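You operate a simulated robot arm through the tools that you are given. There is no shell and no other tool. Be economical: measure what you need, move in short steps, check, and stop when the job is done.

Carry out the task below with a simulated two-armed robot. There is one attempt and no reset: what you move stays moved.

JOB
Put the hand gauge, zeroed, set to psi, on the blue steel stand.
Fine: switch it on; hold the gauge while you press its keys. Set down upright: hand gauge.

It is judged by the outcome, as a careful person would: the job done as asked, and still so three seconds after it is handed in. It fails if anything else is knocked over, pushed out of place, dropped, spilled or broken.

ROBOT AND FRAMES
Two 6-joint arms with two-finger parallel grippers on one trunk, on a base that drives. Base frame: it is fixed to the floor where the robot stands at the start and does not move with it; the origin is under the middle of the robot, x ahead of it, y to its left, z up. Readings come in mm, degrees, newtons and seconds.
The left shoulder is at the start at [60, 187, 1172], the right one opposite. With the tool pointing down near the work surface each hand reaches from about 220 to 620 mm from the robot's upright axis, wherever it stands, measured 20 degrees to its own side. Places, roughly: green key of the hand gauge [500, -200, 1000]; top of the blue steel stand [700, -1000, 700]; unit key of the hand gauge [500, -200, 1000]; zero key of the hand gauge [500, -200, 1000]. Payload 1.57 kg a hand.
The tool frame of a hand sits at the grasp point between the pads (the TCP): z along the fingers, y along the line on which they close. The tips reach 30 mm beyond it. The gripper opens to 110 mm. The fingers are 24 mm wide and 12 mm thick; the gripper's body (48 by 112 mm) begins 78 mm behind the TCP.
Orientation is that of the tool frame in the base frame, as a unit quaternion [w, x, y, z]. With the fingers straight down and closing along the base's y, the tool's x points along the base's -x, its y along +y and its z along -z.

CONTROLS
- The arms move only by the tool jog_arm. It takes "left_motion", "right_motion" or both (then of equal length, played together; a hand with none holds still); each is a list of rows, each a list of 3 entries, a list of its own where there are three numbers: the turn, a rotation vector about the base's x, y, z in degrees, then the shift along the base's x, y, z in mm, then the gripper command, from -1 (shut) to 1 (fully open), values between in proportion. In form: [[[ax, ay, az], [x, y, z], jaw], ...]. A call has 1 to 8 rows; each row shifts and turns the commanded pose from where the row before left it. Each row takes 0.2 s and may step no farther than 50 mm and 8.6 degrees from the row before; otherwise, or with a gripper value out of range, the whole call is refused. A pose out of reach is approached as far as the arm can. The call stops where the force on the tool passes 50 N (or 10 N more than at its start, if that is more) or the arm is blocked; 0.2 s more then pass. The fingers move at their own pace (about 153 mm/s each) and stop on an object; they squeeze with about 37 N. The grip force told is the motor's: it shows also when the fingers shut on nothing. Time passes only in rows, and 0.2 s behind the last, so rows that do not move let the fingers close. The reply holds the time, the measured pose of the TCP, the force on the tool along the base axes, the opening and the grip force, in the units named above and with some noise, with the torque about the TCP (base axes, N m) and any sound that the robot's microphone picked up.
- Cameras (640 x 400 px; columns grow to the right, rows downward): "scene" is now at [14.3, -23, 1720.9]; the picture's right is [-0.27, -0.96, 0.00], its down [-0.74, 0.20, -0.64] and it looks along [0.62, -0.17, -0.77] (base axes); focal length 256 px, centre (320, 200). "left" rides on the left gripper at [70, -16, -141] in its tool frame; the picture's right is [0.23, 0.97, 0.00], its down [-0.86, 0.20, -0.48] and it looks along [-0.47, 0.11, 0.88] (tool axes); focal length 222 px, centre (320, 200). "right" rides on the right gripper at [70, 16, -141] in its tool frame; the picture's right is [-0.23, 0.97, 0.00], its down [-0.86, -0.20, -0.48] and it looks along [-0.47, -0.11, 0.88] (tool axes); focal length 222 px, centre (320, 200). There is no depth. A picture from a camera that has moved, and an enlarged one, comes with that camera's place and axes in the base frame and with its lens. The place of the scene camera against the robot may be out by one fixed shift of up to 12 mm in any direction.
- snapshot(camera): a new picture of that camera. It takes no simulated time.
- slide_trunk(by): slides the trunk up (or, below 0, down) by that many mm; the arms and the scene camera ride with it, the base frame stays. It gives what a move gives, with no picture.
- steer(legs): drives the robot by 1 to 6 legs, each [ahead, left, turn to the left] in mm, mm and degrees, along the robot's own axes; the way and the turn of a leg run together, so that a leg with both is an arc; at most 1500 mm and 180 degrees a leg. The arms and the cameras ride along, it lands a little off, and it stops where it bumps. It gives what a move gives.
- aim_head(pan, tilt): turns the head with the scene camera to pan (to the left, within 86 degrees either way) and tilt (down, from -29 to 69), counted from straight ahead of the robot. It gives what a move gives.
- enlarge(camera, box): a new picture of the part [left, top, right, bottom] of that camera's present view, enlarged. It takes no simulated time.
- sign_off(): hands the job in; it is judged then, once.

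Work in short steps. Places have to be worked out from the pictures, the camera data and where the tool is seen: move nearer, look again, correct. Check each grasp and each placing, and mend what went wrong. You have 120 turns and 108 pictures in all, those below and enlarged ones among them. Open the grippers and draw the arms clear of the work before you hand the job in, unless the task says otherwise; then end with one line.

The tools are called after "Request:" as name(argument=value, ...) on one line, values as JSON. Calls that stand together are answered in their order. jog_arm: Moves the arms, as the interface text tells. Its arguments: {"type":"object","properties":{"left_motion":{"type":"array"},"right_motion":{"type":"array"}},"required":[]} The other tools are called the same way: slide_trunk (by) slides the trunk up or down; steer (legs) drives the base; aim_head (pan, tilt) turns the head that bears the scene camera; snapshot (camera) takes a picture; enlarge (camera, box) takes an enlarged picture of a part of a camera's view; sign_off () hands the job in.

At the start:

```text
time_s: 0.0
left_tool_pos: [405.5, 0.4, 1100.9]
left_ee_rot: [0.0, 0.0, 1.0, 0.0]
left_ft_force: [-0.4, -0.4, 0.8]
left_torque: [-0.02, 0.03, 0.0]
left_width: 110.0
left_grip_force: 0.1
right_tool_pos: [333.9, -329.3, 1181.8]
right_ee_rot: [0.0, -0.001, 1.0, 0.0]
right_ft_force: [-0.3, 0.0, -0.3]
right_torque: [-0.01, 0.0, 0.05]
right_width: 110.1
right_grip_force: 0.1
trunk travel left (down, up): [-800.0, 190.0]
robot x, y, heading: [1.8, 2.7, -0.1]
head pan, tilt: [-15.5, 50.2]
```

scene: 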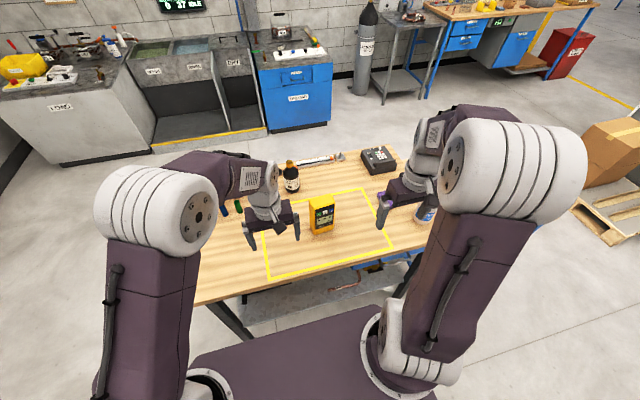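
right: 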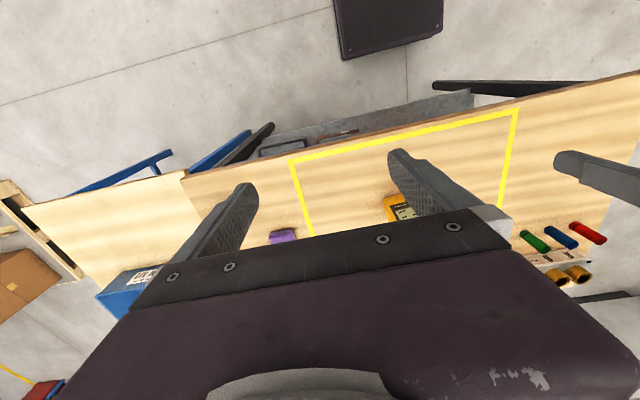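
left: 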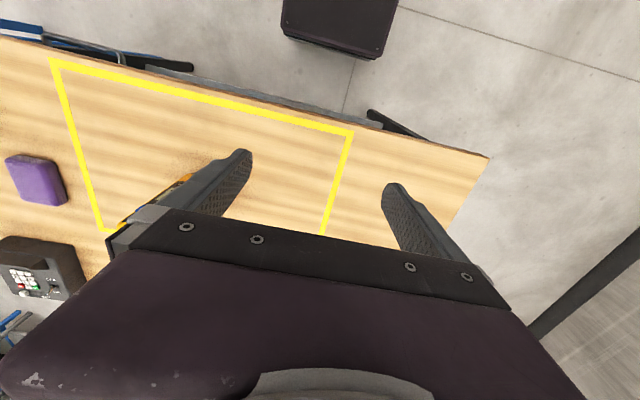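

The gauge is the yellow instrument standing near the centre of the bench. I enlarge it to see its keys and its display.

Request:
enlarge(camera="scene", box=[280, 180, 360, 240])

Request:
enlarge(camera="scene", box=[180, 120, 480, 300])

Request:
enlarge(camera="scene", box=[350, 0, 640, 180])

```text
6.67 times, centred on (320, 210) of scene
camera zoom: at [14.3, -23.0, 1720.9], right [-0.27, -0.96, 0.0], down [-0.74, 0.2, -0.64], along [0.62, -0.17, -0.77], focal length 1705 px, centre (320, 133)
```

zoom: 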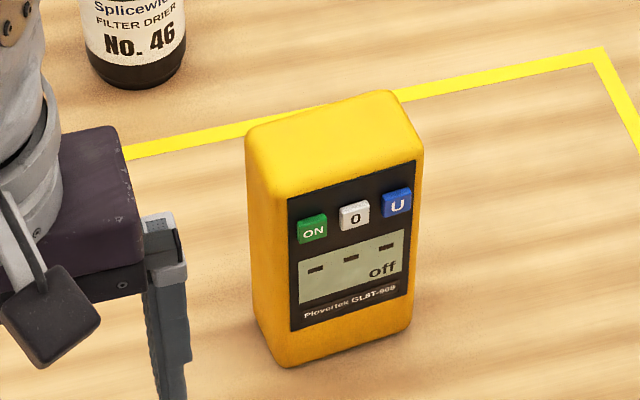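

```text
2.13 times, centred on (330, 210) of scene
camera zoom: at [14.3, -23.0, 1720.9], right [-0.27, -0.96, 0.0], down [-0.74, 0.2, -0.64], along [0.62, -0.17, -0.77], focal length 546 px, centre (299, 179)
```

zoom: 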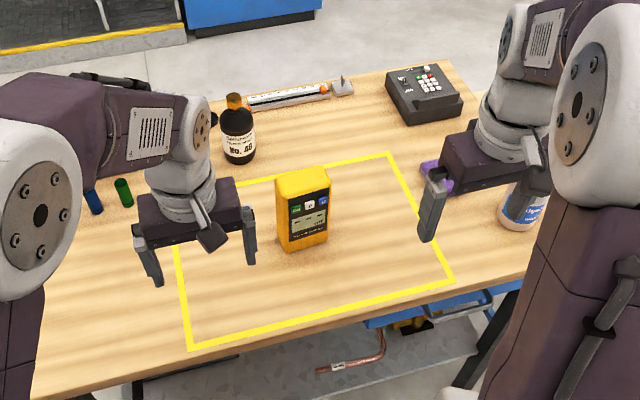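

```text
2.21 times, centred on (495, 90) of scene
camera zoom: at [14.3, -23.0, 1720.9], right [-0.27, -0.96, 0.0], down [-0.74, 0.2, -0.64], along [0.62, -0.17, -0.77], focal length 564 px, centre (-66, 443)
```

zoom: 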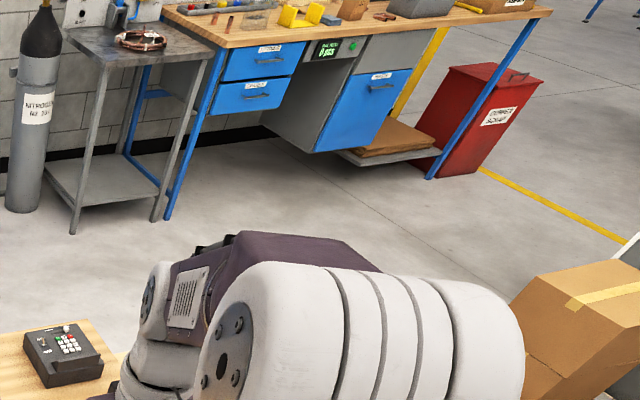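

The gauge is upright, facing -x, with its front face at about x=548 and its centre at y≈-188. Its top is near z=1025, and it is switched off. I'll move the right hand above it and then look for the stand.

Request:
jog_arm(right_motion=[[[0, 0, 0], [39, 23.5, 0], 1], [[0, 0, 0], [39, 23.5, 0], 1], [[0, 0, 0], [39, 23.5, 0], 1], [[0, 0, 0], [39, 23.5, 0], 1], [[0, 0, 0], [39, 23.5, 0], 1], [[0, 0, 0], [39, 23.5, 0], 1]], left_motion=[[[0, 0, 0], [0, 20, 0], 1], [[0, 0, 0], [0, 20, 0], 1], [[0, 0, 0], [0, 20, 0], 1], [[0, 0, 0], [0, 20, 0], 1], [[0, 0, 0], [0, 20, 0], 1], [[0, 0, 0], [0, 0, 0], 1]])

Request:
snapshot(camera="right")

Request:
snapshot(camera="scene")

Request:
aim_head(pan=-65, tilt=40)

Request:
snapshot(camera="scene")

```text
time_s: 1.4
left_tool_pos: [410.2, 98.2, 1101.7]
left_ee_rot: [-0.002, 0.001, 1.0, -0.001]
left_ft_force: [0.1, 0.3, -0.4]
left_torque: [-0.03, 0.04, 0.02]
left_width: 110.0
left_grip_force: 0.2
right_tool_pos: [569.6, -188.6, 1180.0]
right_ee_rot: [-0.002, 0.001, 1.0, -0.001]
right_ft_force: [0.3, 0.1, -0.3]
right_torque: [0.0, 0.04, -0.02]
right_width: 110.2
right_grip_force: 0.0
trunk travel left (down, up): [-800.0, 190.0]
robot x, y, heading: [-2.6, -1.5, 0.0]
head pan, tilt: [-15.5, 50.2]
```

```text
101 pictures are left
camera right: at [500.9, -171.9, 1321.8], right [0.23, 0.97, 0.0], down [0.86, -0.2, 0.47], along [0.46, -0.11, -0.88], focal length 222 px, centre (320, 200)
```

right: 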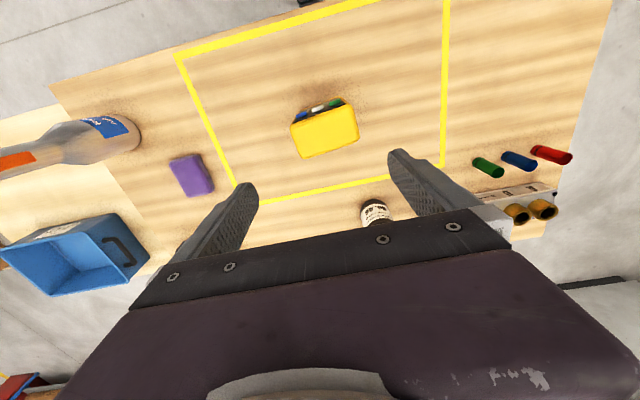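

```text
100 pictures are left
camera scene: at [17.4, -22.6, 1720.9], right [-0.27, -0.96, 0.0], down [-0.74, 0.2, -0.64], along [0.62, -0.17, -0.77], focal length 256 px, centre (320, 200)
```

scene: 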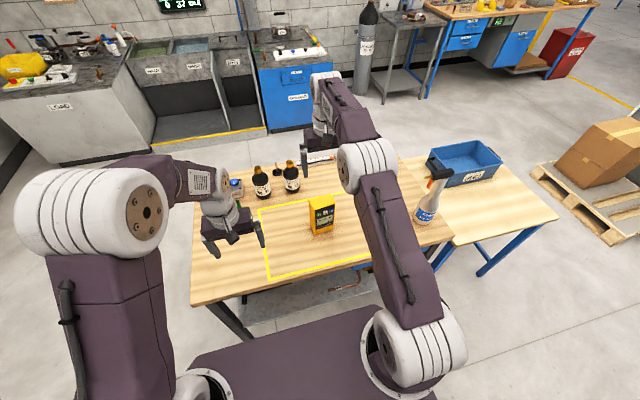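

```text
time_s: 2.6
left_tool_pos: [408.0, 98.3, 1102.5]
left_ee_rot: [0.0, 0.0, 1.0, 0.001]
left_ft_force: [0.0, -0.2, -0.2]
left_torque: [-0.04, -0.02, -0.03]
left_width: 110.0
left_grip_force: 0.1
right_tool_pos: [568.2, -187.9, 1182.1]
right_ee_rot: [0.0, 0.0, 1.0, 0.0]
right_ft_force: [0.3, -0.5, 0.1]
right_torque: [0.0, 0.0, -0.02]
right_width: 110.0
right_grip_force: 0.0
trunk travel left (down, up): [-800.0, 190.0]
robot x, y, heading: [-3.5, 0.4, 0.4]
head pan, tilt: [-65.0, 40.0]
```

```text
99 pictures are left
camera scene: at [-23.1, -79.4, 1735.3], right [-0.91, -0.42, 0.0], down [-0.27, 0.58, -0.77], along [0.32, -0.69, -0.64], focal length 256 px, centre (320, 200)
```

scene: 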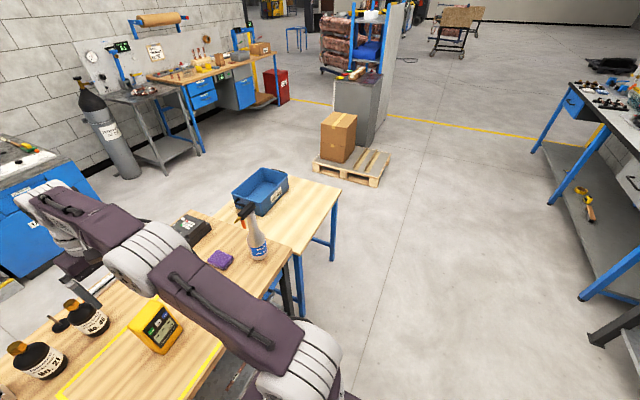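

The stand's rough place projects onto the table with blue legs just past the bench end. I'll take a closer look.

Request:
enlarge(camera="scene", box=[180, 140, 400, 290])

Request:
enlarge(camera="right", box=[260, 70, 400, 190])

```text
2.67 times, centred on (290, 215) of scene
camera zoom: at [-23.1, -79.4, 1735.3], right [-0.91, -0.42, 0.0], down [-0.27, 0.58, -0.77], along [0.32, -0.69, -0.64], focal length 682 px, centre (400, 160)
```

zoom: 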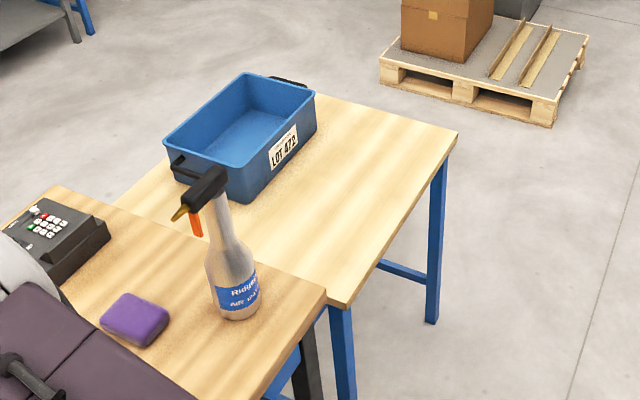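

```text
3.33 times, centred on (330, 130) of right
camera zoom: at [498.9, -172.5, 1323.1], right [0.23, 0.97, 0.0], down [0.86, -0.2, 0.48], along [0.47, -0.11, -0.88], focal length 740 px, centre (287, 433)
```

zoom: 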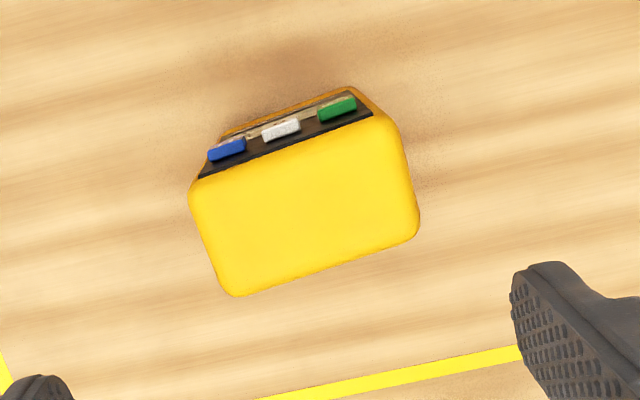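

From the wrist camera, the gauge centre is about (561, -180), turned about +5°, 77 mm wide and 48 mm deep. I'll align the hand, go down to z≈985 and close on its sides.

Request:
jog_arm(right_motion=[[[0, 0, 5], [-7, 8, 0], 1], [[0, 0, 0], [0, 0, -40], 1], [[0, 0, 0], [0, 0, -40], 1], [[0, 0, 0], [0, 0, -30], 1]])

Request:
snapshot(camera="right")

```text
time_s: 3.6
left_tool_pos: [408.1, 97.9, 1103.3]
left_ee_rot: [0.0, -0.001, 1.0, 0.0]
left_ft_force: [-0.1, 0.0, 0.2]
left_torque: [0.0, 0.01, -0.02]
left_width: 110.1
left_grip_force: 0.1
right_tool_pos: [560.6, -182.9, 1068.9]
right_ee_rot: [0.0, -0.044, 0.999, 0.0]
right_ft_force: [0.9, -0.5, 0.3]
right_torque: [-0.01, -0.01, -0.02]
right_width: 109.9
right_grip_force: 0.0
trunk travel left (down, up): [-800.0, 190.0]
robot x, y, heading: [3.0, -3.0, 0.1]
head pan, tilt: [-65.0, 40.0]
```

```text
96 pictures are left
camera right: at [488.7, -173.0, 1210.2], right [0.14, 0.99, 0.0], down [0.87, -0.12, 0.48], along [0.47, -0.07, -0.88], focal length 222 px, centre (320, 200)
```

right: 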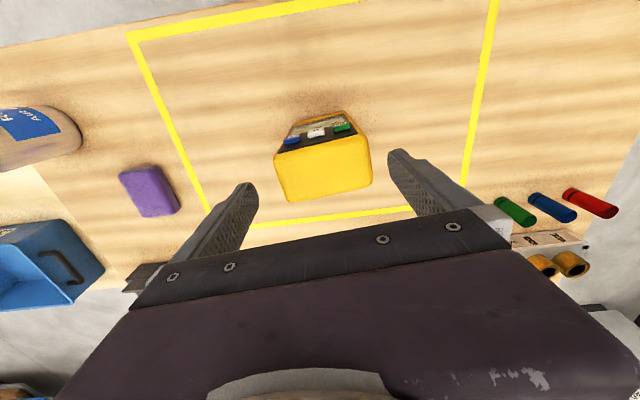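

The estimate holds: centre about (559, -180), top near 1025. I'll go down the rest and close.

Request:
jog_arm(right_motion=[[[0, 0, 0], [0, 2, -40], 1], [[0, 0, 0], [-1, 0, -42], 1], [[0, 0, 0], [0, 0, 0], 0.5], [[0, 0, 0], [0, 0, 0], 0.2], [[0, 0, 0], [0, 0, 0], -0.5], [[0, 0, 0], [0, 0, 0], -0.5]])

Request:
snapshot(camera="right")

Request:
aim_head(pan=-15.5, tilt=50)

Request:
snapshot(camera="scene")

```text
time_s: 5.0
left_tool_pos: [408.8, 97.9, 1101.7]
left_ee_rot: [0.0, 0.0, 1.0, 0.0]
left_ft_force: [-0.1, 0.1, 0.5]
left_torque: [0.0, -0.02, 0.01]
left_width: 110.0
left_grip_force: 0.1
right_tool_pos: [559.6, -181.0, 987.7]
right_ee_rot: [-0.001, -0.044, 0.999, 0.0]
right_ft_force: [-0.1, 0.9, 0.9]
right_torque: [0.0, 0.01, -0.04]
right_width: 88.3
right_grip_force: 36.7
trunk travel left (down, up): [-800.0, 190.0]
robot x, y, heading: [-0.3, -1.7, 0.2]
head pan, tilt: [-65.0, 40.0]
```

```text
95 pictures are left
camera right: at [489.0, -170.8, 1129.1], right [0.14, 0.99, 0.0], down [0.87, -0.12, 0.48], along [0.47, -0.07, -0.88], focal length 222 px, centre (320, 200)
```

right: 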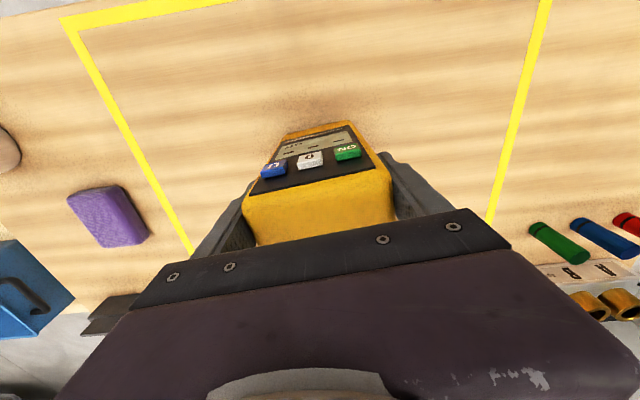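

```text
time_s: 6.2
left_tool_pos: [408.3, 98.1, 1101.8]
left_ee_rot: [0.0, 0.0, 1.0, -0.001]
left_ft_force: [0.4, 0.5, 0.2]
left_torque: [-0.04, 0.0, -0.03]
left_width: 110.1
left_grip_force: 0.1
right_tool_pos: [560.6, -181.4, 988.3]
right_ee_rot: [0.0, -0.044, 0.999, 0.0]
right_ft_force: [1.1, 0.2, 0.7]
right_torque: [-0.01, 0.03, 0.0]
right_width: 87.9
right_grip_force: 37.2
trunk travel left (down, up): [-800.0, 190.0]
robot x, y, heading: [0.5, -0.1, -0.2]
head pan, tilt: [-15.5, 50.0]
```

```text
94 pictures are left
camera scene: at [15.3, -23.4, 1721.2], right [-0.27, -0.96, 0.0], down [-0.74, 0.21, -0.64], along [0.62, -0.17, -0.77], focal length 256 px, centre (320, 200)
```

scene: 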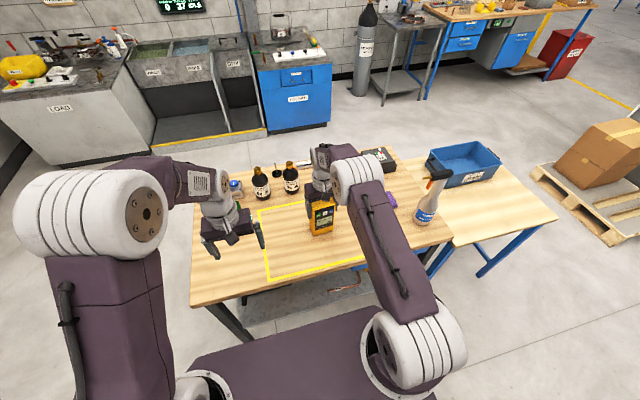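

The gauge is gripped at 88 mm with about 37 N. Next I turn the left hand so its fingers point along +x, ready to press with a single finger.

Request:
jog_arm(left_motion=[[[0, -8.2, 0], [5, 0, 0], 1], [[0, -8.2, 0], [5, 0, 0], 1], [[0, -8.2, 0], [5, 0, 0], 1], [[0, -8.2, 0], [5, 0, 0], 1], [[0, -8.2, 0], [5, 0, 0], 1], [[0, -8.2, 0], [5, 0, 0], 1], [[0, -8.2, 0], [5, 0, 0], 1], [[0, -8.2, 0], [5, 0, 0], 1]])

Request:
jog_arm(left_motion=[[[0, -8.2, 0], [0, 0, -10], 1], [[0, -8.2, 0], [0, 0, -10], 1], [[0, -8, 0], [0, 0, -10], 1], [[0, 0, 5], [0, 0, 0], 1], [[0, 0, 0], [0, 0, 0], 1]])

Request:
snapshot(camera="scene")

```text
time_s: 8.0
left_tool_pos: [460.8, 89.5, 1150.1]
left_ee_rot: [0.502, -0.007, 0.865, 0.024]
left_ft_force: [0.2, -0.1, -0.7]
left_torque: [0.02, 0.03, 0.01]
left_width: 110.2
left_grip_force: 0.1
left hand out of reach, approached as far as the arm can: row 4, 7, 8
right_tool_pos: [559.0, -181.7, 988.0]
right_ee_rot: [0.0, -0.044, 0.999, 0.0]
right_ft_force: [-0.2, 0.0, -0.3]
right_torque: [0.04, 0.03, 0.02]
right_width: 87.8
right_grip_force: 37.1
trunk travel left (down, up): [-800.0, 190.0]
robot x, y, heading: [-2.7, -0.5, -0.1]
head pan, tilt: [-15.5, 50.0]
```

```text
time_s: 9.2
left_tool_pos: [475.0, 60.5, 1254.8]
left_ee_rot: [0.674, -0.045, 0.736, 0.044]
left_ft_force: [-0.1, -0.3, -0.8]
left_torque: [0.02, -0.01, -0.02]
left_width: 109.9
left_grip_force: 0.1
left hand out of reach, approached as far as the arm can: row 1, 2, 3
right_tool_pos: [559.3, -181.3, 988.6]
right_ee_rot: [0.001, -0.044, 0.999, 0.0]
right_ft_force: [0.4, 0.4, 0.1]
right_torque: [0.02, -0.02, 0.02]
right_width: 87.8
right_grip_force: 37.1
trunk travel left (down, up): [-800.0, 190.0]
robot x, y, heading: [-2.8, -2.2, -0.4]
head pan, tilt: [-15.5, 50.0]
```

```text
93 pictures are left
camera scene: at [15.2, -23.1, 1721.2], right [-0.27, -0.96, 0.0], down [-0.74, 0.2, -0.64], along [0.62, -0.17, -0.77], focal length 256 px, centre (320, 200)
```

scene: 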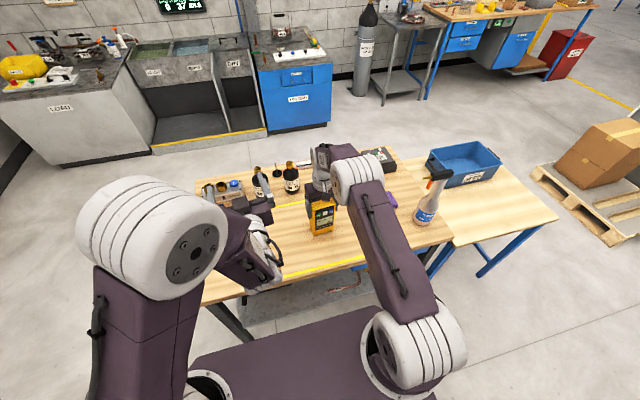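

The left hand can't hold a horizontal pose this low and close. I'll instead lift the gauge in the right hand and turn its face toward the left arm, which gives both arms room. First, a lift.

Request:
jog_arm(right_motion=[[[0, 0, 0], [0, 0, 25], -0.5], [[0, 0, 0], [0, 0, 45], -0.5], [[0, 0, 0], [0, 0, 45], -0.5], [[0, 0, 0], [0, 0, 25], -0.5]])

Request:
jog_arm(right_motion=[[[0, 0, -8.1], [-6, -10, 0], -0.5], [[0, 0, -8.1], [-6, -10, 0], -0.5], [[0, 0, -8.1], [-6, -10, 0], -0.5], [[0, 0, -8.1], [-6, -10, 0], -0.5], [[0, 0, -8.1], [-6, -10, 0], -0.5], [[0, 0, -8.1], [-6, -10, 0], -0.5], [[0, 0, -8.1], [-6, -10, 0], -0.5], [[0, 0, -8.1], [-6, -10, 0], -0.5]], left_motion=[[[0, 0, -8.4], [0, 0, -5], 1], [[0, 0, -8.4], [0, 0, -5], 1], [[0, 0, -8.4], [0, 0, -5], 1], [[0, 0, -8.4], [0, 0, -5], 1], [[0, 0, -8.4], [0, 0, -5], 1], [[0, 0, -8.4], [0, 0, -5], 1], [[0, 0, -8.4], [0, 0, -5], 1], [[0, 0, -8.4], [0, 0, -5], 1]])

Request:
snapshot(camera="scene")

Request:
snapshot(camera="left")

```text
time_s: 10.2
left_tool_pos: [474.1, 60.6, 1253.7]
left_ee_rot: [0.674, -0.046, 0.736, 0.045]
left_ft_force: [-0.4, -0.4, 0.1]
left_torque: [-0.03, -0.01, 0.02]
left_width: 110.0
left_grip_force: 0.0
right_tool_pos: [562.2, -179.4, 1131.8]
right_ee_rot: [0.0, -0.043, 0.999, 0.0]
right_ft_force: [0.4, 0.4, -3.4]
right_torque: [-0.02, 0.01, -0.03]
right_width: 88.0
right_grip_force: 37.6
trunk travel left (down, up): [-800.0, 190.0]
robot x, y, heading: [-1.3, 1.6, 0.0]
head pan, tilt: [-15.5, 50.0]
```

```text
time_s: 11.9
left_tool_pos: [275.1, -201.0, 1319.5]
left_ee_rot: [0.594, 0.333, 0.665, -0.307]
left_ft_force: [10.4, 10.7, -6.1]
left_torque: [-0.34, -0.2, -1.2]
left_width: 97.0
left_grip_force: 0.1
left hand out of reach, approached as far as the arm can: row 1, 2, 3, 4, 5, 6, 7, 8
right_tool_pos: [512.7, -254.4, 1130.5]
right_ee_rot: [0.002, 0.482, 0.876, 0.003]
right_ft_force: [-0.6, 0.2, -3.6]
right_torque: [0.01, -0.01, 0.0]
right_width: 87.7
right_grip_force: 36.9
trunk travel left (down, up): [-800.0, 190.0]
robot x, y, heading: [-3.9, 1.0, -0.1]
head pan, tilt: [-15.5, 50.0]
stopped in row 8 (left hand): the force on the tool passed its limit (the readings are from after the stop); the commanded pose is now the measured one
```

```text
92 pictures are left
camera scene: at [13.8, -24.1, 1721.1], right [-0.27, -0.96, 0.0], down [-0.74, 0.21, -0.64], along [0.62, -0.17, -0.77], focal length 256 px, centre (320, 200)
```

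scene: 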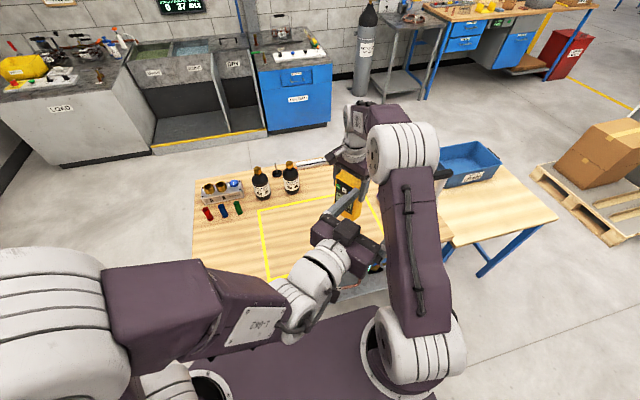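

```text
91 pictures are left
camera left: at [174.2, -91.3, 1265.1], right [0.77, 0.59, -0.24], down [-0.06, 0.44, 0.9], along [0.64, -0.68, 0.37], focal length 222 px, centre (320, 200)
```

left: 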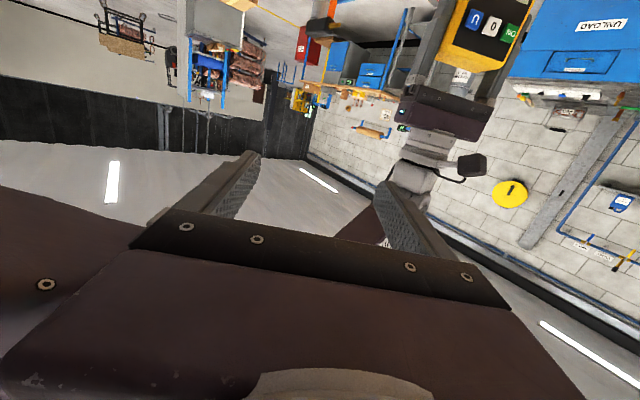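

The left hand wandered and touched the right arm's link. I'm backing it away, along +x/+y from the contact side, in small steps.

Request:
jog_arm(left_motion=[[[0, 0, 0], [12, 20, 0], 1], [[0, 0, 0], [12, 25, 0], 1], [[0, 0, 0], [10, 30, 0], 1], [[0, 0, 0], [0, 30, 0], 1]])

Request:
snapshot(camera="scene")

```text
time_s: 12.9
left_tool_pos: [283.1, -192.4, 1333.2]
left_ee_rot: [0.591, 0.332, 0.668, -0.306]
left_ft_force: [15.3, 6.3, -40.4]
left_torque: [-0.52, -3.17, -0.65]
left_width: 94.7
left_grip_force: 0.1
left hand out of reach, approached as far as the arm can: row 1, 2, 3, 4
right_tool_pos: [513.3, -253.7, 1131.0]
right_ee_rot: [0.001, 0.482, 0.876, 0.0]
right_ft_force: [-0.1, 0.1, -4.3]
right_torque: [0.04, -0.01, 0.03]
right_width: 87.7
right_grip_force: 37.0
trunk travel left (down, up): [-800.0, 190.0]
robot x, y, heading: [0.2, 0.2, -0.1]
head pan, tilt: [-15.5, 50.0]
```

```text
90 pictures are left
camera scene: at [15.2, -23.5, 1721.1], right [-0.27, -0.96, 0.0], down [-0.74, 0.2, -0.64], along [0.62, -0.17, -0.77], focal length 256 px, centre (320, 200)
```

scene: 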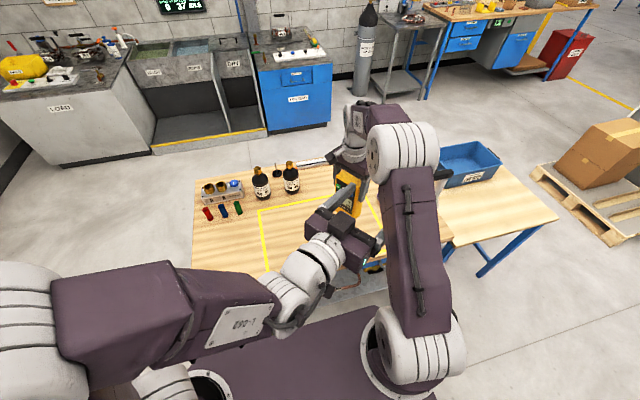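

The left hand is still pressing upward on something. I'll rotate it back the way it came while lowering it slightly, and draw the right arm a bit further right.

Request:
jog_arm(left_motion=[[[0, 0, 8], [0, 0, -20], 0.4], [[0, 0, 8], [0, 10, -20], 0.4], [[0, 0, 8], [10, 10, -10], 0.4], [[0, 0, 8], [10, 10, 0], 0.4]], right_motion=[[[0, 0, 0], [0, -15, 0], -0.5], [[0, 0, 0], [0, -20, 0], -0.5], [[0, 0, 0], [0, -20, 0], -0.5], [[0, 0, 0], [0, -20, 0], -0.5]])

Request:
snapshot(camera="scene")

```text
time_s: 13.9
left_tool_pos: [301.1, -166.4, 1287.1]
left_ee_rot: [0.656, 0.137, 0.731, -0.131]
left_ft_force: [-0.5, -0.2, 0.4]
left_torque: [0.0, 0.01, 0.02]
left_width: 77.0
left_grip_force: 0.0
right_tool_pos: [513.7, -331.6, 1127.8]
right_ee_rot: [0.001, 0.482, 0.876, 0.002]
right_ft_force: [-0.1, -0.6, -5.2]
right_torque: [0.02, 0.02, 0.02]
right_width: 88.0
right_grip_force: 36.9
trunk travel left (down, up): [-800.0, 190.0]
robot x, y, heading: [-1.6, -0.2, -0.1]
head pan, tilt: [-15.5, 50.0]
```

```text
89 pictures are left
camera scene: at [15.0, -25.7, 1721.1], right [-0.27, -0.96, 0.0], down [-0.74, 0.21, -0.64], along [0.62, -0.17, -0.77], focal length 256 px, centre (320, 200)
```

scene: 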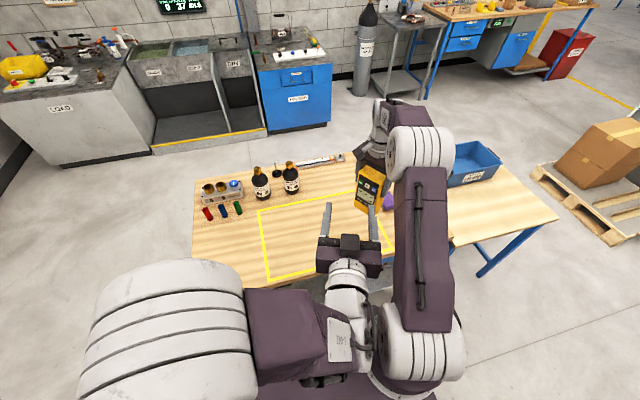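

The left hand is free and reachable, pointing forward with yaw about -22° and nearly level. I'll test how low and far forward it can go in this configuration, and turn the gauge back about +38° so it faces it.

Request:
jog_arm(left_motion=[[[0, 0, 0], [10, 0, -15], 0.8], [[0, 0, 0], [10, 5, -20], 0.8], [[0, 0, 0], [10, 5, -20], 0.8], [[0, 0, 0], [10, 5, -20], 0.8], [[0, 0, 0], [0, 0, 0], 0.8]], right_motion=[[[0, 0, 7.6], [0, 0, 5], -0.5], [[0, 0, 7.6], [0, 0, 5], -0.5], [[0, 0, 7.6], [0, 0, 5], -0.5], [[0, 0, 7.6], [0, 0, 5], -0.5], [[0, 0, 7.6], [0, 0, 5], -0.5]])

Request:
snapshot(camera="scene")

Request:
snapshot(camera="left")

```text
time_s: 15.2
left_tool_pos: [344.0, -157.9, 1224.0]
left_ee_rot: [0.656, 0.138, 0.73, -0.131]
left_ft_force: [0.2, 0.4, 0.5]
left_torque: [0.01, 0.03, -0.02]
left_width: 99.1
left_grip_force: 0.0
left hand out of reach, approached as far as the arm can: row 4
right_tool_pos: [513.6, -330.3, 1156.7]
right_ee_rot: [0.002, 0.169, 0.986, 0.001]
right_ft_force: [-0.3, -0.5, -3.3]
right_torque: [0.0, 0.03, 0.01]
right_width: 88.1
right_grip_force: 36.8
trunk travel left (down, up): [-800.0, 190.0]
robot x, y, heading: [-0.7, -0.0, -0.1]
head pan, tilt: [-15.5, 50.0]
```

```text
88 pictures are left
camera scene: at [14.8, -23.7, 1721.1], right [-0.27, -0.96, 0.0], down [-0.74, 0.2, -0.64], along [0.62, -0.17, -0.77], focal length 256 px, centre (320, 200)
```

scene: 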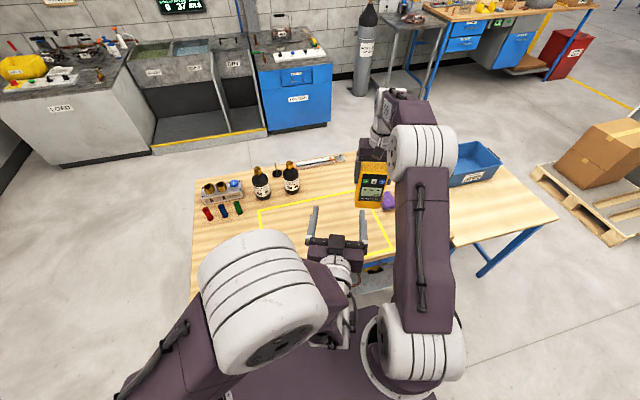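

```text
87 pictures are left
camera left: at [199.5, -117.7, 1169.1], right [0.34, 0.91, -0.24], down [-0.28, 0.34, 0.9], along [0.9, -0.24, 0.37], focal length 222 px, centre (320, 200)
```

left: 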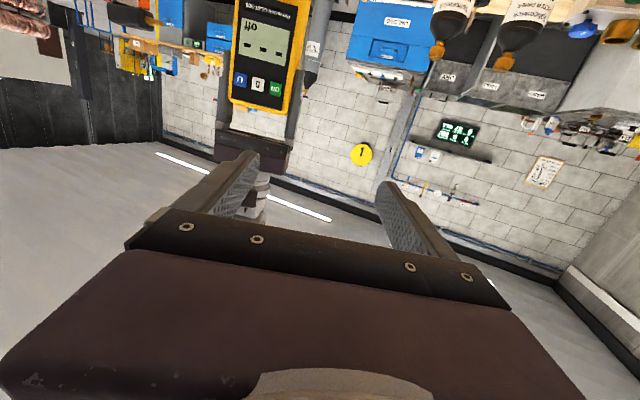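

The left camera now sees the gauge face squarely, upside down, with the keys just beyond its -y finger. I'll raise the gauge so the keys match the finger's height and test moving the left hand forward.

Request:
jog_arm(left_motion=[[[0, 0, 0], [0, 0, 6], 1], [[0, 0, 0], [20, -8, 0], 1], [[0, 0, 0], [20, -8, 0], 1], [[0, 0, 0], [20, -8, 0], 1]], right_motion=[[[0, 0, 0], [0, 0, 20], -0.5], [[0, 0, 0], [0, 0, 20], -0.5], [[0, 0, 0], [0, 0, 20], -0.5], [[0, 0, 0], [0, 0, 12], -0.5]])

Request:
snapshot(camera="left")

Request:
snapshot(camera="scene")

```text
time_s: 16.1
left_tool_pos: [402.3, -180.5, 1226.1]
left_ee_rot: [0.656, 0.136, 0.73, -0.132]
left_ft_force: [0.3, 0.8, -0.5]
left_torque: [-0.02, -0.01, 0.01]
left_width: 109.9
left_grip_force: 0.1
right_tool_pos: [512.9, -329.9, 1227.3]
right_ee_rot: [0.002, 0.17, 0.985, 0.002]
right_ft_force: [0.5, -0.4, -4.5]
right_torque: [-0.02, 0.01, -0.02]
right_width: 87.6
right_grip_force: 37.4
trunk travel left (down, up): [-800.0, 190.0]
robot x, y, heading: [-1.7, -1.4, 0.2]
head pan, tilt: [-15.5, 50.0]
```

```text
86 pictures are left
camera left: at [257.7, -141.7, 1171.5], right [0.34, 0.91, -0.24], down [-0.28, 0.34, 0.9], along [0.9, -0.24, 0.37], focal length 222 px, centre (320, 200)
```

left: 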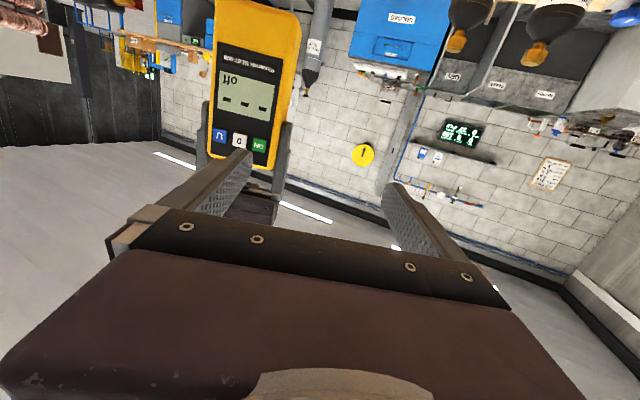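

```text
85 pictures are left
camera scene: at [15.3, -23.5, 1721.1], right [-0.27, -0.96, 0.0], down [-0.74, 0.2, -0.64], along [0.62, -0.17, -0.77], focal length 256 px, centre (320, 200)
```

scene: 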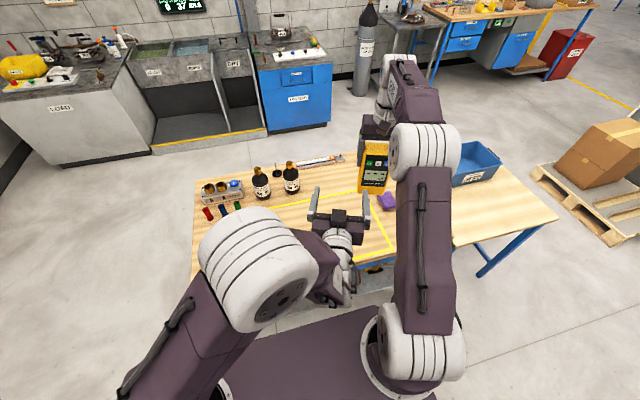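

Triangulated keys, all at z≈1230: ON ≈ (496, -297), 0 ≈ (487, -320), U ≈ (478, -342). I'll line the finger up with ON, stopping about 25 mm short.

Request:
jog_arm(left_motion=[[[0, 0, 0], [21, -13, 4], 1], [[0, 0, 0], [22, -13, 3], 1], [[0, 0, 0], [22, -13, 0], 1], [[0, 0, 0], [0, 0, 0], 1]])

Request:
snapshot(camera="left")

Request:
enlarge(camera="scene", box=[310, 110, 430, 230])

Request:
enlarge(camera="right", box=[200, 60, 440, 260])

```text
time_s: 17.1
left_tool_pos: [465.8, -220.7, 1235.4]
left_ee_rot: [0.656, 0.136, 0.73, -0.132]
left_ft_force: [0.4, 0.2, -1.0]
left_torque: [-0.03, 0.02, -0.02]
left_width: 109.8
left_grip_force: 0.1
right_tool_pos: [513.4, -329.3, 1225.9]
right_ee_rot: [0.001, 0.17, 0.985, 0.001]
right_ft_force: [-0.2, -1.1, -4.9]
right_torque: [0.0, 0.02, 0.0]
right_width: 87.9
right_grip_force: 36.8
trunk travel left (down, up): [-800.0, 190.0]
robot x, y, heading: [-1.2, 1.7, 0.1]
head pan, tilt: [-15.5, 50.0]
```

```text
84 pictures are left
camera left: at [323.0, -181.5, 1181.1], right [0.34, 0.91, -0.24], down [-0.28, 0.34, 0.9], along [0.9, -0.24, 0.37], focal length 222 px, centre (320, 200)
```

left: 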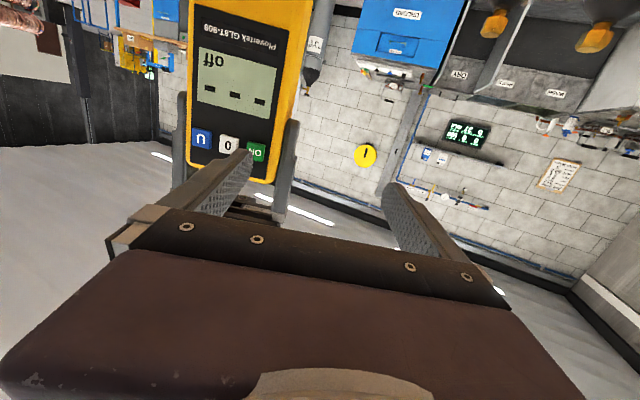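

```text
3.33 times, centred on (370, 170) of scene
camera zoom: at [14.9, -23.4, 1721.2], right [-0.27, -0.96, 0.0], down [-0.74, 0.2, -0.64], along [0.62, -0.17, -0.77], focal length 853 px, centre (153, 300)
```

zoom: 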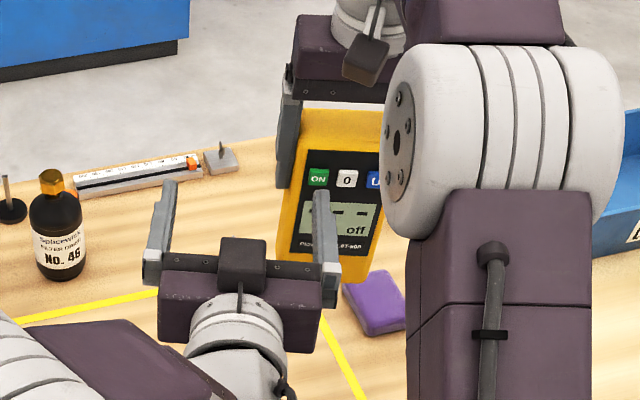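

```text
2.00 times, centred on (320, 160) of right
camera zoom: at [452.8, -291.0, 1367.9], right [0.54, 0.84, 0.0], down [0.74, -0.48, 0.48], along [0.4, -0.26, -0.88], focal length 444 px, centre (320, 280)
```

zoom: 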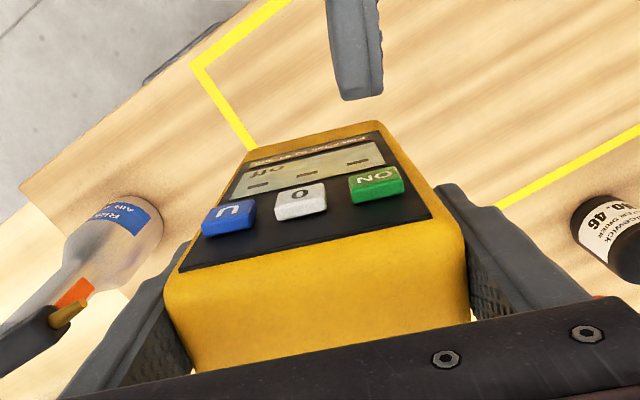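

The finger is aligned with ON, within about 1 mm laterally and 26 mm away. I'll approach and press in fine increments, watching the force.

Request:
jog_arm(left_motion=[[[0, 0, 0], [10, -4, -1], 1], [[0, 0, 0], [8, -3, -1], 1], [[0, 0, 0], [2.8, -1.1, 0], 1], [[0, 0, 0], [1.8, -0.7, 0], 1], [[0, 0, 0], [1.8, -0.7, 0], 1]])

Request:
enlarge(camera="right", box=[200, 60, 440, 260])

```text
time_s: 18.4
left_tool_pos: [491.7, -230.7, 1233.6]
left_ee_rot: [0.656, 0.138, 0.73, -0.133]
left_ft_force: [-5.0, -0.1, 1.1]
left_torque: [-0.04, -0.04, -0.37]
left_width: 110.1
left_grip_force: 0.1
right_tool_pos: [513.4, -328.8, 1226.3]
right_ee_rot: [0.003, 0.171, 0.985, 0.001]
right_ft_force: [5.7, -0.2, -5.7]
right_torque: [-0.02, 0.05, -0.23]
right_width: 87.9
right_grip_force: 37.3
trunk travel left (down, up): [-800.0, 190.0]
robot x, y, heading: [-0.1, -1.1, 0.4]
head pan, tilt: [-15.5, 50.0]
heard: click
```

```text
2.00 times, centred on (320, 160) of right
camera zoom: at [453.4, -291.1, 1367.7], right [0.54, 0.84, 0.0], down [0.74, -0.48, 0.48], along [0.41, -0.26, -0.88], focal length 444 px, centre (320, 280)
```

zoom: 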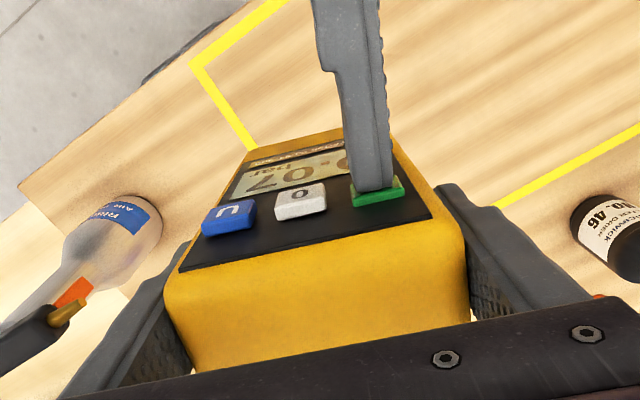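

Click heard, and the display shows 0.07 bar, so it's on. I'll back off, shift 48 mm along the key row to U and take a look.

Request:
jog_arm(left_motion=[[[0, 0, 0], [-9, 3.7, 0], 1], [[0, 0, 0], [-9, 3.7, 0], 1], [[0, 0, 0], [-9, -22, 0], 1], [[0, 0, 0], [-8.8, -22.4, 0], 1], [[0, 0, 0], [0, 0, 0], 1]])

Request:
enlarge(camera="right", box=[200, 60, 440, 260])

Request:
snapshot(camera="left")

```text
time_s: 19.6
left_tool_pos: [456.6, -267.3, 1234.8]
left_ee_rot: [0.656, 0.137, 0.73, -0.133]
left_ft_force: [0.8, -0.4, 0.5]
left_torque: [0.03, 0.0, 0.02]
left_width: 109.9
left_grip_force: 0.0
right_tool_pos: [513.8, -329.1, 1225.2]
right_ee_rot: [0.001, 0.17, 0.985, 0.001]
right_ft_force: [0.3, -0.9, -4.6]
right_torque: [-0.01, 0.0, 0.01]
right_width: 87.9
right_grip_force: 37.3
trunk travel left (down, up): [-800.0, 190.0]
robot x, y, heading: [1.0, -1.5, -0.0]
head pan, tilt: [-15.5, 50.0]
```

```text
2.00 times, centred on (320, 160) of right
camera zoom: at [453.2, -290.4, 1367.9], right [0.54, 0.84, 0.0], down [0.74, -0.48, 0.48], along [0.4, -0.26, -0.88], focal length 444 px, centre (320, 280)
```

zoom: 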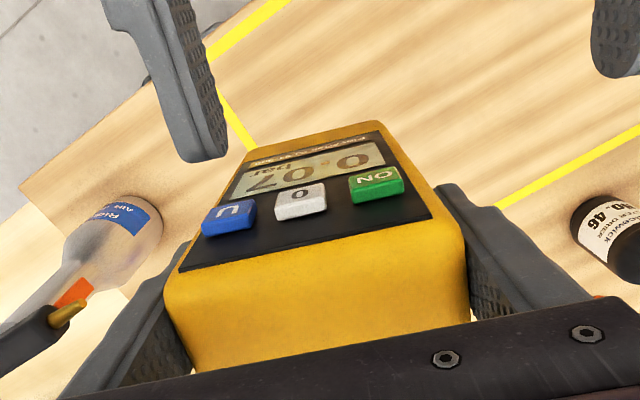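

```text
79 pictures are left
camera left: at [313.5, -228.1, 1179.4], right [0.34, 0.91, -0.24], down [-0.28, 0.34, 0.9], along [0.9, -0.24, 0.37], focal length 222 px, centre (320, 200)
```

left: 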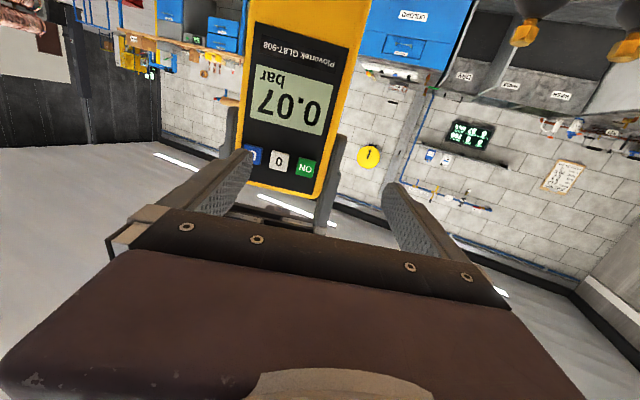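

The finger is lined up with U, about 19 mm off. Pressing the same way.

Request:
jog_arm(left_motion=[[[0, 0, 0], [10, -4, -1], 1], [[0, 0, 0], [3.8, -1.6, 0], 1], [[0, 0, 0], [1.8, -0.8, 0], 1], [[0, 0, 0], [1.8, -0.8, 0], 1]])

Request:
enlarge(camera="right", box=[200, 60, 440, 260])

```text
time_s: 20.6
left_tool_pos: [475.2, -275.5, 1234.7]
left_ee_rot: [0.656, 0.137, 0.73, -0.133]
left_ft_force: [-1.6, -0.2, -0.4]
left_torque: [-0.06, -0.01, -0.09]
left_width: 109.9
left_grip_force: 0.0
right_tool_pos: [515.0, -329.2, 1226.4]
right_ee_rot: [0.001, 0.17, 0.985, 0.001]
right_ft_force: [1.7, -1.0, -4.8]
right_torque: [0.03, 0.0, 0.07]
right_width: 88.1
right_grip_force: 37.1
trunk travel left (down, up): [-800.0, 190.0]
robot x, y, heading: [0.0, 1.3, 0.1]
head pan, tilt: [-15.5, 50.0]
```

```text
2.00 times, centred on (320, 160) of right
camera zoom: at [453.2, -291.5, 1367.7], right [0.54, 0.84, 0.0], down [0.74, -0.48, 0.48], along [0.41, -0.26, -0.88], focal length 444 px, centre (320, 280)
```

zoom: 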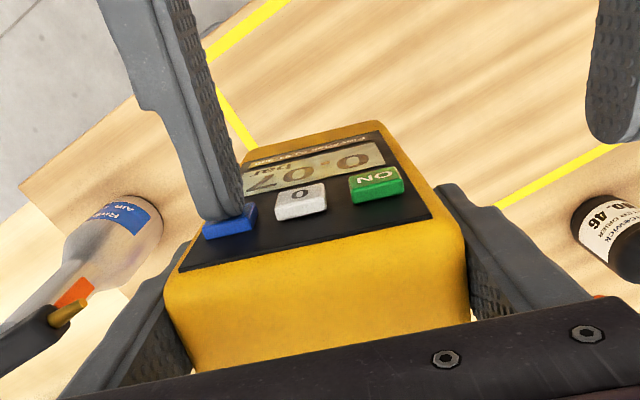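

The finger is touching with about 1.6 N but hasn't clicked. I'll push about 1.5 mm more.

Request:
jog_arm(left_motion=[[[0, 0, 0], [1.4, -0.6, 0], 1]])

Request:
enlarge(camera="left", box=[200, 0, 400, 220])

```text
time_s: 20.9
left_tool_pos: [475.2, -275.8, 1235.2]
left_ee_rot: [0.656, 0.137, 0.73, -0.133]
left_ft_force: [-3.3, 1.0, 0.1]
left_torque: [-0.05, -0.03, -0.2]
left_width: 110.4
left_grip_force: 0.0
right_tool_pos: [514.1, -329.2, 1227.2]
right_ee_rot: [0.001, 0.17, 0.985, 0.001]
right_ft_force: [2.9, 0.2, -4.5]
right_torque: [0.0, 0.05, 0.05]
right_width: 88.1
right_grip_force: 37.0
trunk travel left (down, up): [-800.0, 190.0]
robot x, y, heading: [0.5, 1.7, 0.1]
head pan, tilt: [-15.5, 50.0]
heard: click
```

```text
1.82 times, centred on (300, 110) of left
camera zoom: at [331.9, -235.8, 1179.3], right [0.34, 0.91, -0.24], down [-0.28, 0.34, 0.9], along [0.9, -0.24, 0.37], focal length 404 px, centre (356, 364)
```

zoom: 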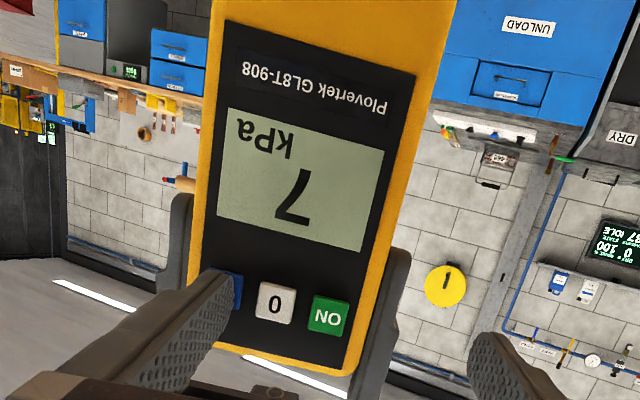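

Now it reads 7 kPa. I'll release the key and press U again for the next unit.

Request:
jog_arm(left_motion=[[[0, 0, 0], [-6, 2.5, 0], 1], [[0, 0, 0], [0, 0, 0], 1], [[0, 0, 0], [4, -1.7, 0], 1], [[0, 0, 0], [1.4, -0.6, 0], 1], [[0, 0, 0], [0.9, -0.4, 0], 1]])

Request:
enlarge(camera="left", box=[200, 0, 400, 220])

```text
time_s: 22.1
left_tool_pos: [476.1, -275.7, 1233.4]
left_ee_rot: [0.656, 0.137, 0.731, -0.133]
left_ft_force: [-3.4, 1.1, 2.2]
left_torque: [-0.13, -0.01, -0.18]
left_width: 110.1
left_grip_force: 0.1
right_tool_pos: [513.2, -329.6, 1225.4]
right_ee_rot: [0.002, 0.17, 0.985, 0.001]
right_ft_force: [3.2, -0.5, -5.9]
right_torque: [0.01, -0.02, 0.04]
right_width: 87.9
right_grip_force: 37.3
trunk travel left (down, up): [-800.0, 190.0]
robot x, y, heading: [0.5, -0.5, -0.1]
head pan, tilt: [-15.5, 50.0]
heard: click
```

```text
1.82 times, centred on (300, 110) of left
camera zoom: at [331.7, -236.0, 1178.4], right [0.34, 0.91, -0.24], down [-0.28, 0.34, 0.9], along [0.9, -0.24, 0.37], focal length 404 px, centre (356, 364)
```

zoom: 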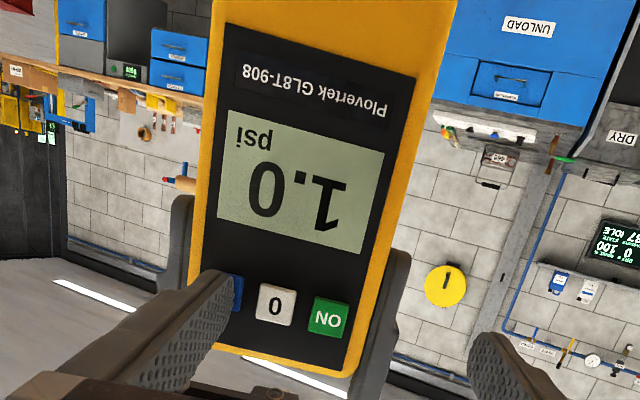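

It now reads 1.0 psi. I'll back off, shift 24 mm to the 0 key and approach until just short of contact.

Request:
jog_arm(left_motion=[[[0, 0, 0], [-12, 5, 0], 1], [[0, 0, 0], [8.9, 22.2, 0], 1], [[0, 0, 0], [7, -3, 0], 1], [[0, 0, 0], [2, -0.8, 0], 1], [[0, 0, 0], [1.8, -0.7, 0], 1]])

Request:
enlarge(camera="left", box=[200, 0, 400, 220])

```text
time_s: 23.4
left_tool_pos: [482.6, -253.0, 1232.9]
left_ee_rot: [0.657, 0.137, 0.73, -0.133]
left_ft_force: [-3.0, 1.6, 0.7]
left_torque: [-0.11, -0.01, -0.11]
left_width: 109.7
left_grip_force: 0.0
right_tool_pos: [513.5, -329.9, 1225.8]
right_ee_rot: [0.002, 0.17, 0.985, 0.001]
right_ft_force: [1.8, -0.8, -5.9]
right_torque: [0.02, -0.01, 0.01]
right_width: 87.9
right_grip_force: 36.7
trunk travel left (down, up): [-800.0, 190.0]
robot x, y, heading: [-1.3, -1.9, 0.0]
head pan, tilt: [-15.5, 50.0]
heard: click
```

```text
1.82 times, centred on (300, 110) of left
camera zoom: at [339.1, -213.4, 1178.5], right [0.34, 0.91, -0.24], down [-0.28, 0.34, 0.9], along [0.9, -0.24, 0.37], focal length 404 px, centre (356, 364)
```

zoom: 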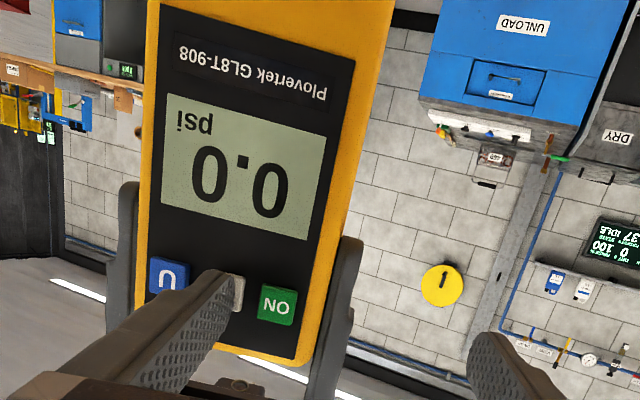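

The gauge is zeroed and reads 0.0 psi. I'll withdraw the left hand and swing it left.

Request:
jog_arm(left_motion=[[[0, 0, 0], [-10, 4, 0], 1], [[0, 0, 0], [-25, 10, 0], 1], [[0, 0, 0], [-30, 12, 2], 1], [[0, 0, 0], [-30, 12, 5], 1], [[0, 0, 0], [-20, 20, 8], 1], [[0, 0, 0], [-10, 30, 8], 1], [[0, 0, 0], [0, 30, 8], 1], [[0, 0, 0], [0, 30, 8], 1]])

Request:
snapshot(camera="scene")

```text
time_s: 25.1
left_tool_pos: [360.1, -108.4, 1273.0]
left_ee_rot: [0.657, 0.136, 0.73, -0.132]
left_ft_force: [-1.1, 0.1, 0.1]
left_torque: [0.02, 0.0, 0.01]
left_width: 109.9
left_grip_force: 0.0
right_tool_pos: [512.1, -328.1, 1227.5]
right_ee_rot: [0.001, 0.17, 0.985, 0.0]
right_ft_force: [0.4, 0.8, -4.3]
right_torque: [0.0, 0.0, 0.0]
right_width: 87.9
right_grip_force: 36.9
trunk travel left (down, up): [-800.0, 190.0]
robot x, y, heading: [-2.6, -0.4, -0.1]
head pan, tilt: [-15.5, 50.0]
```

```text
74 pictures are left
camera scene: at [14.9, -22.0, 1721.2], right [-0.27, -0.96, 0.0], down [-0.74, 0.2, -0.64], along [0.62, -0.17, -0.77], focal length 256 px, centre (320, 200)
```

scene: 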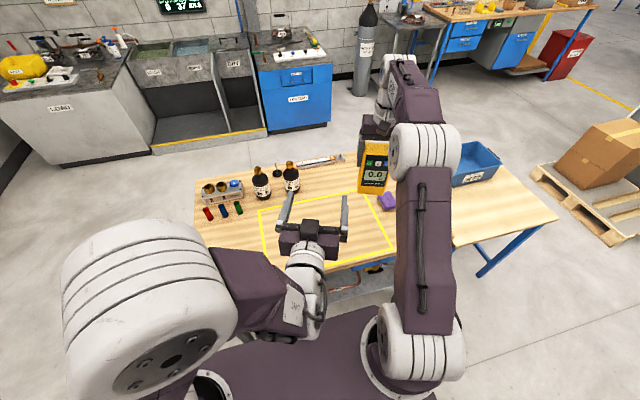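

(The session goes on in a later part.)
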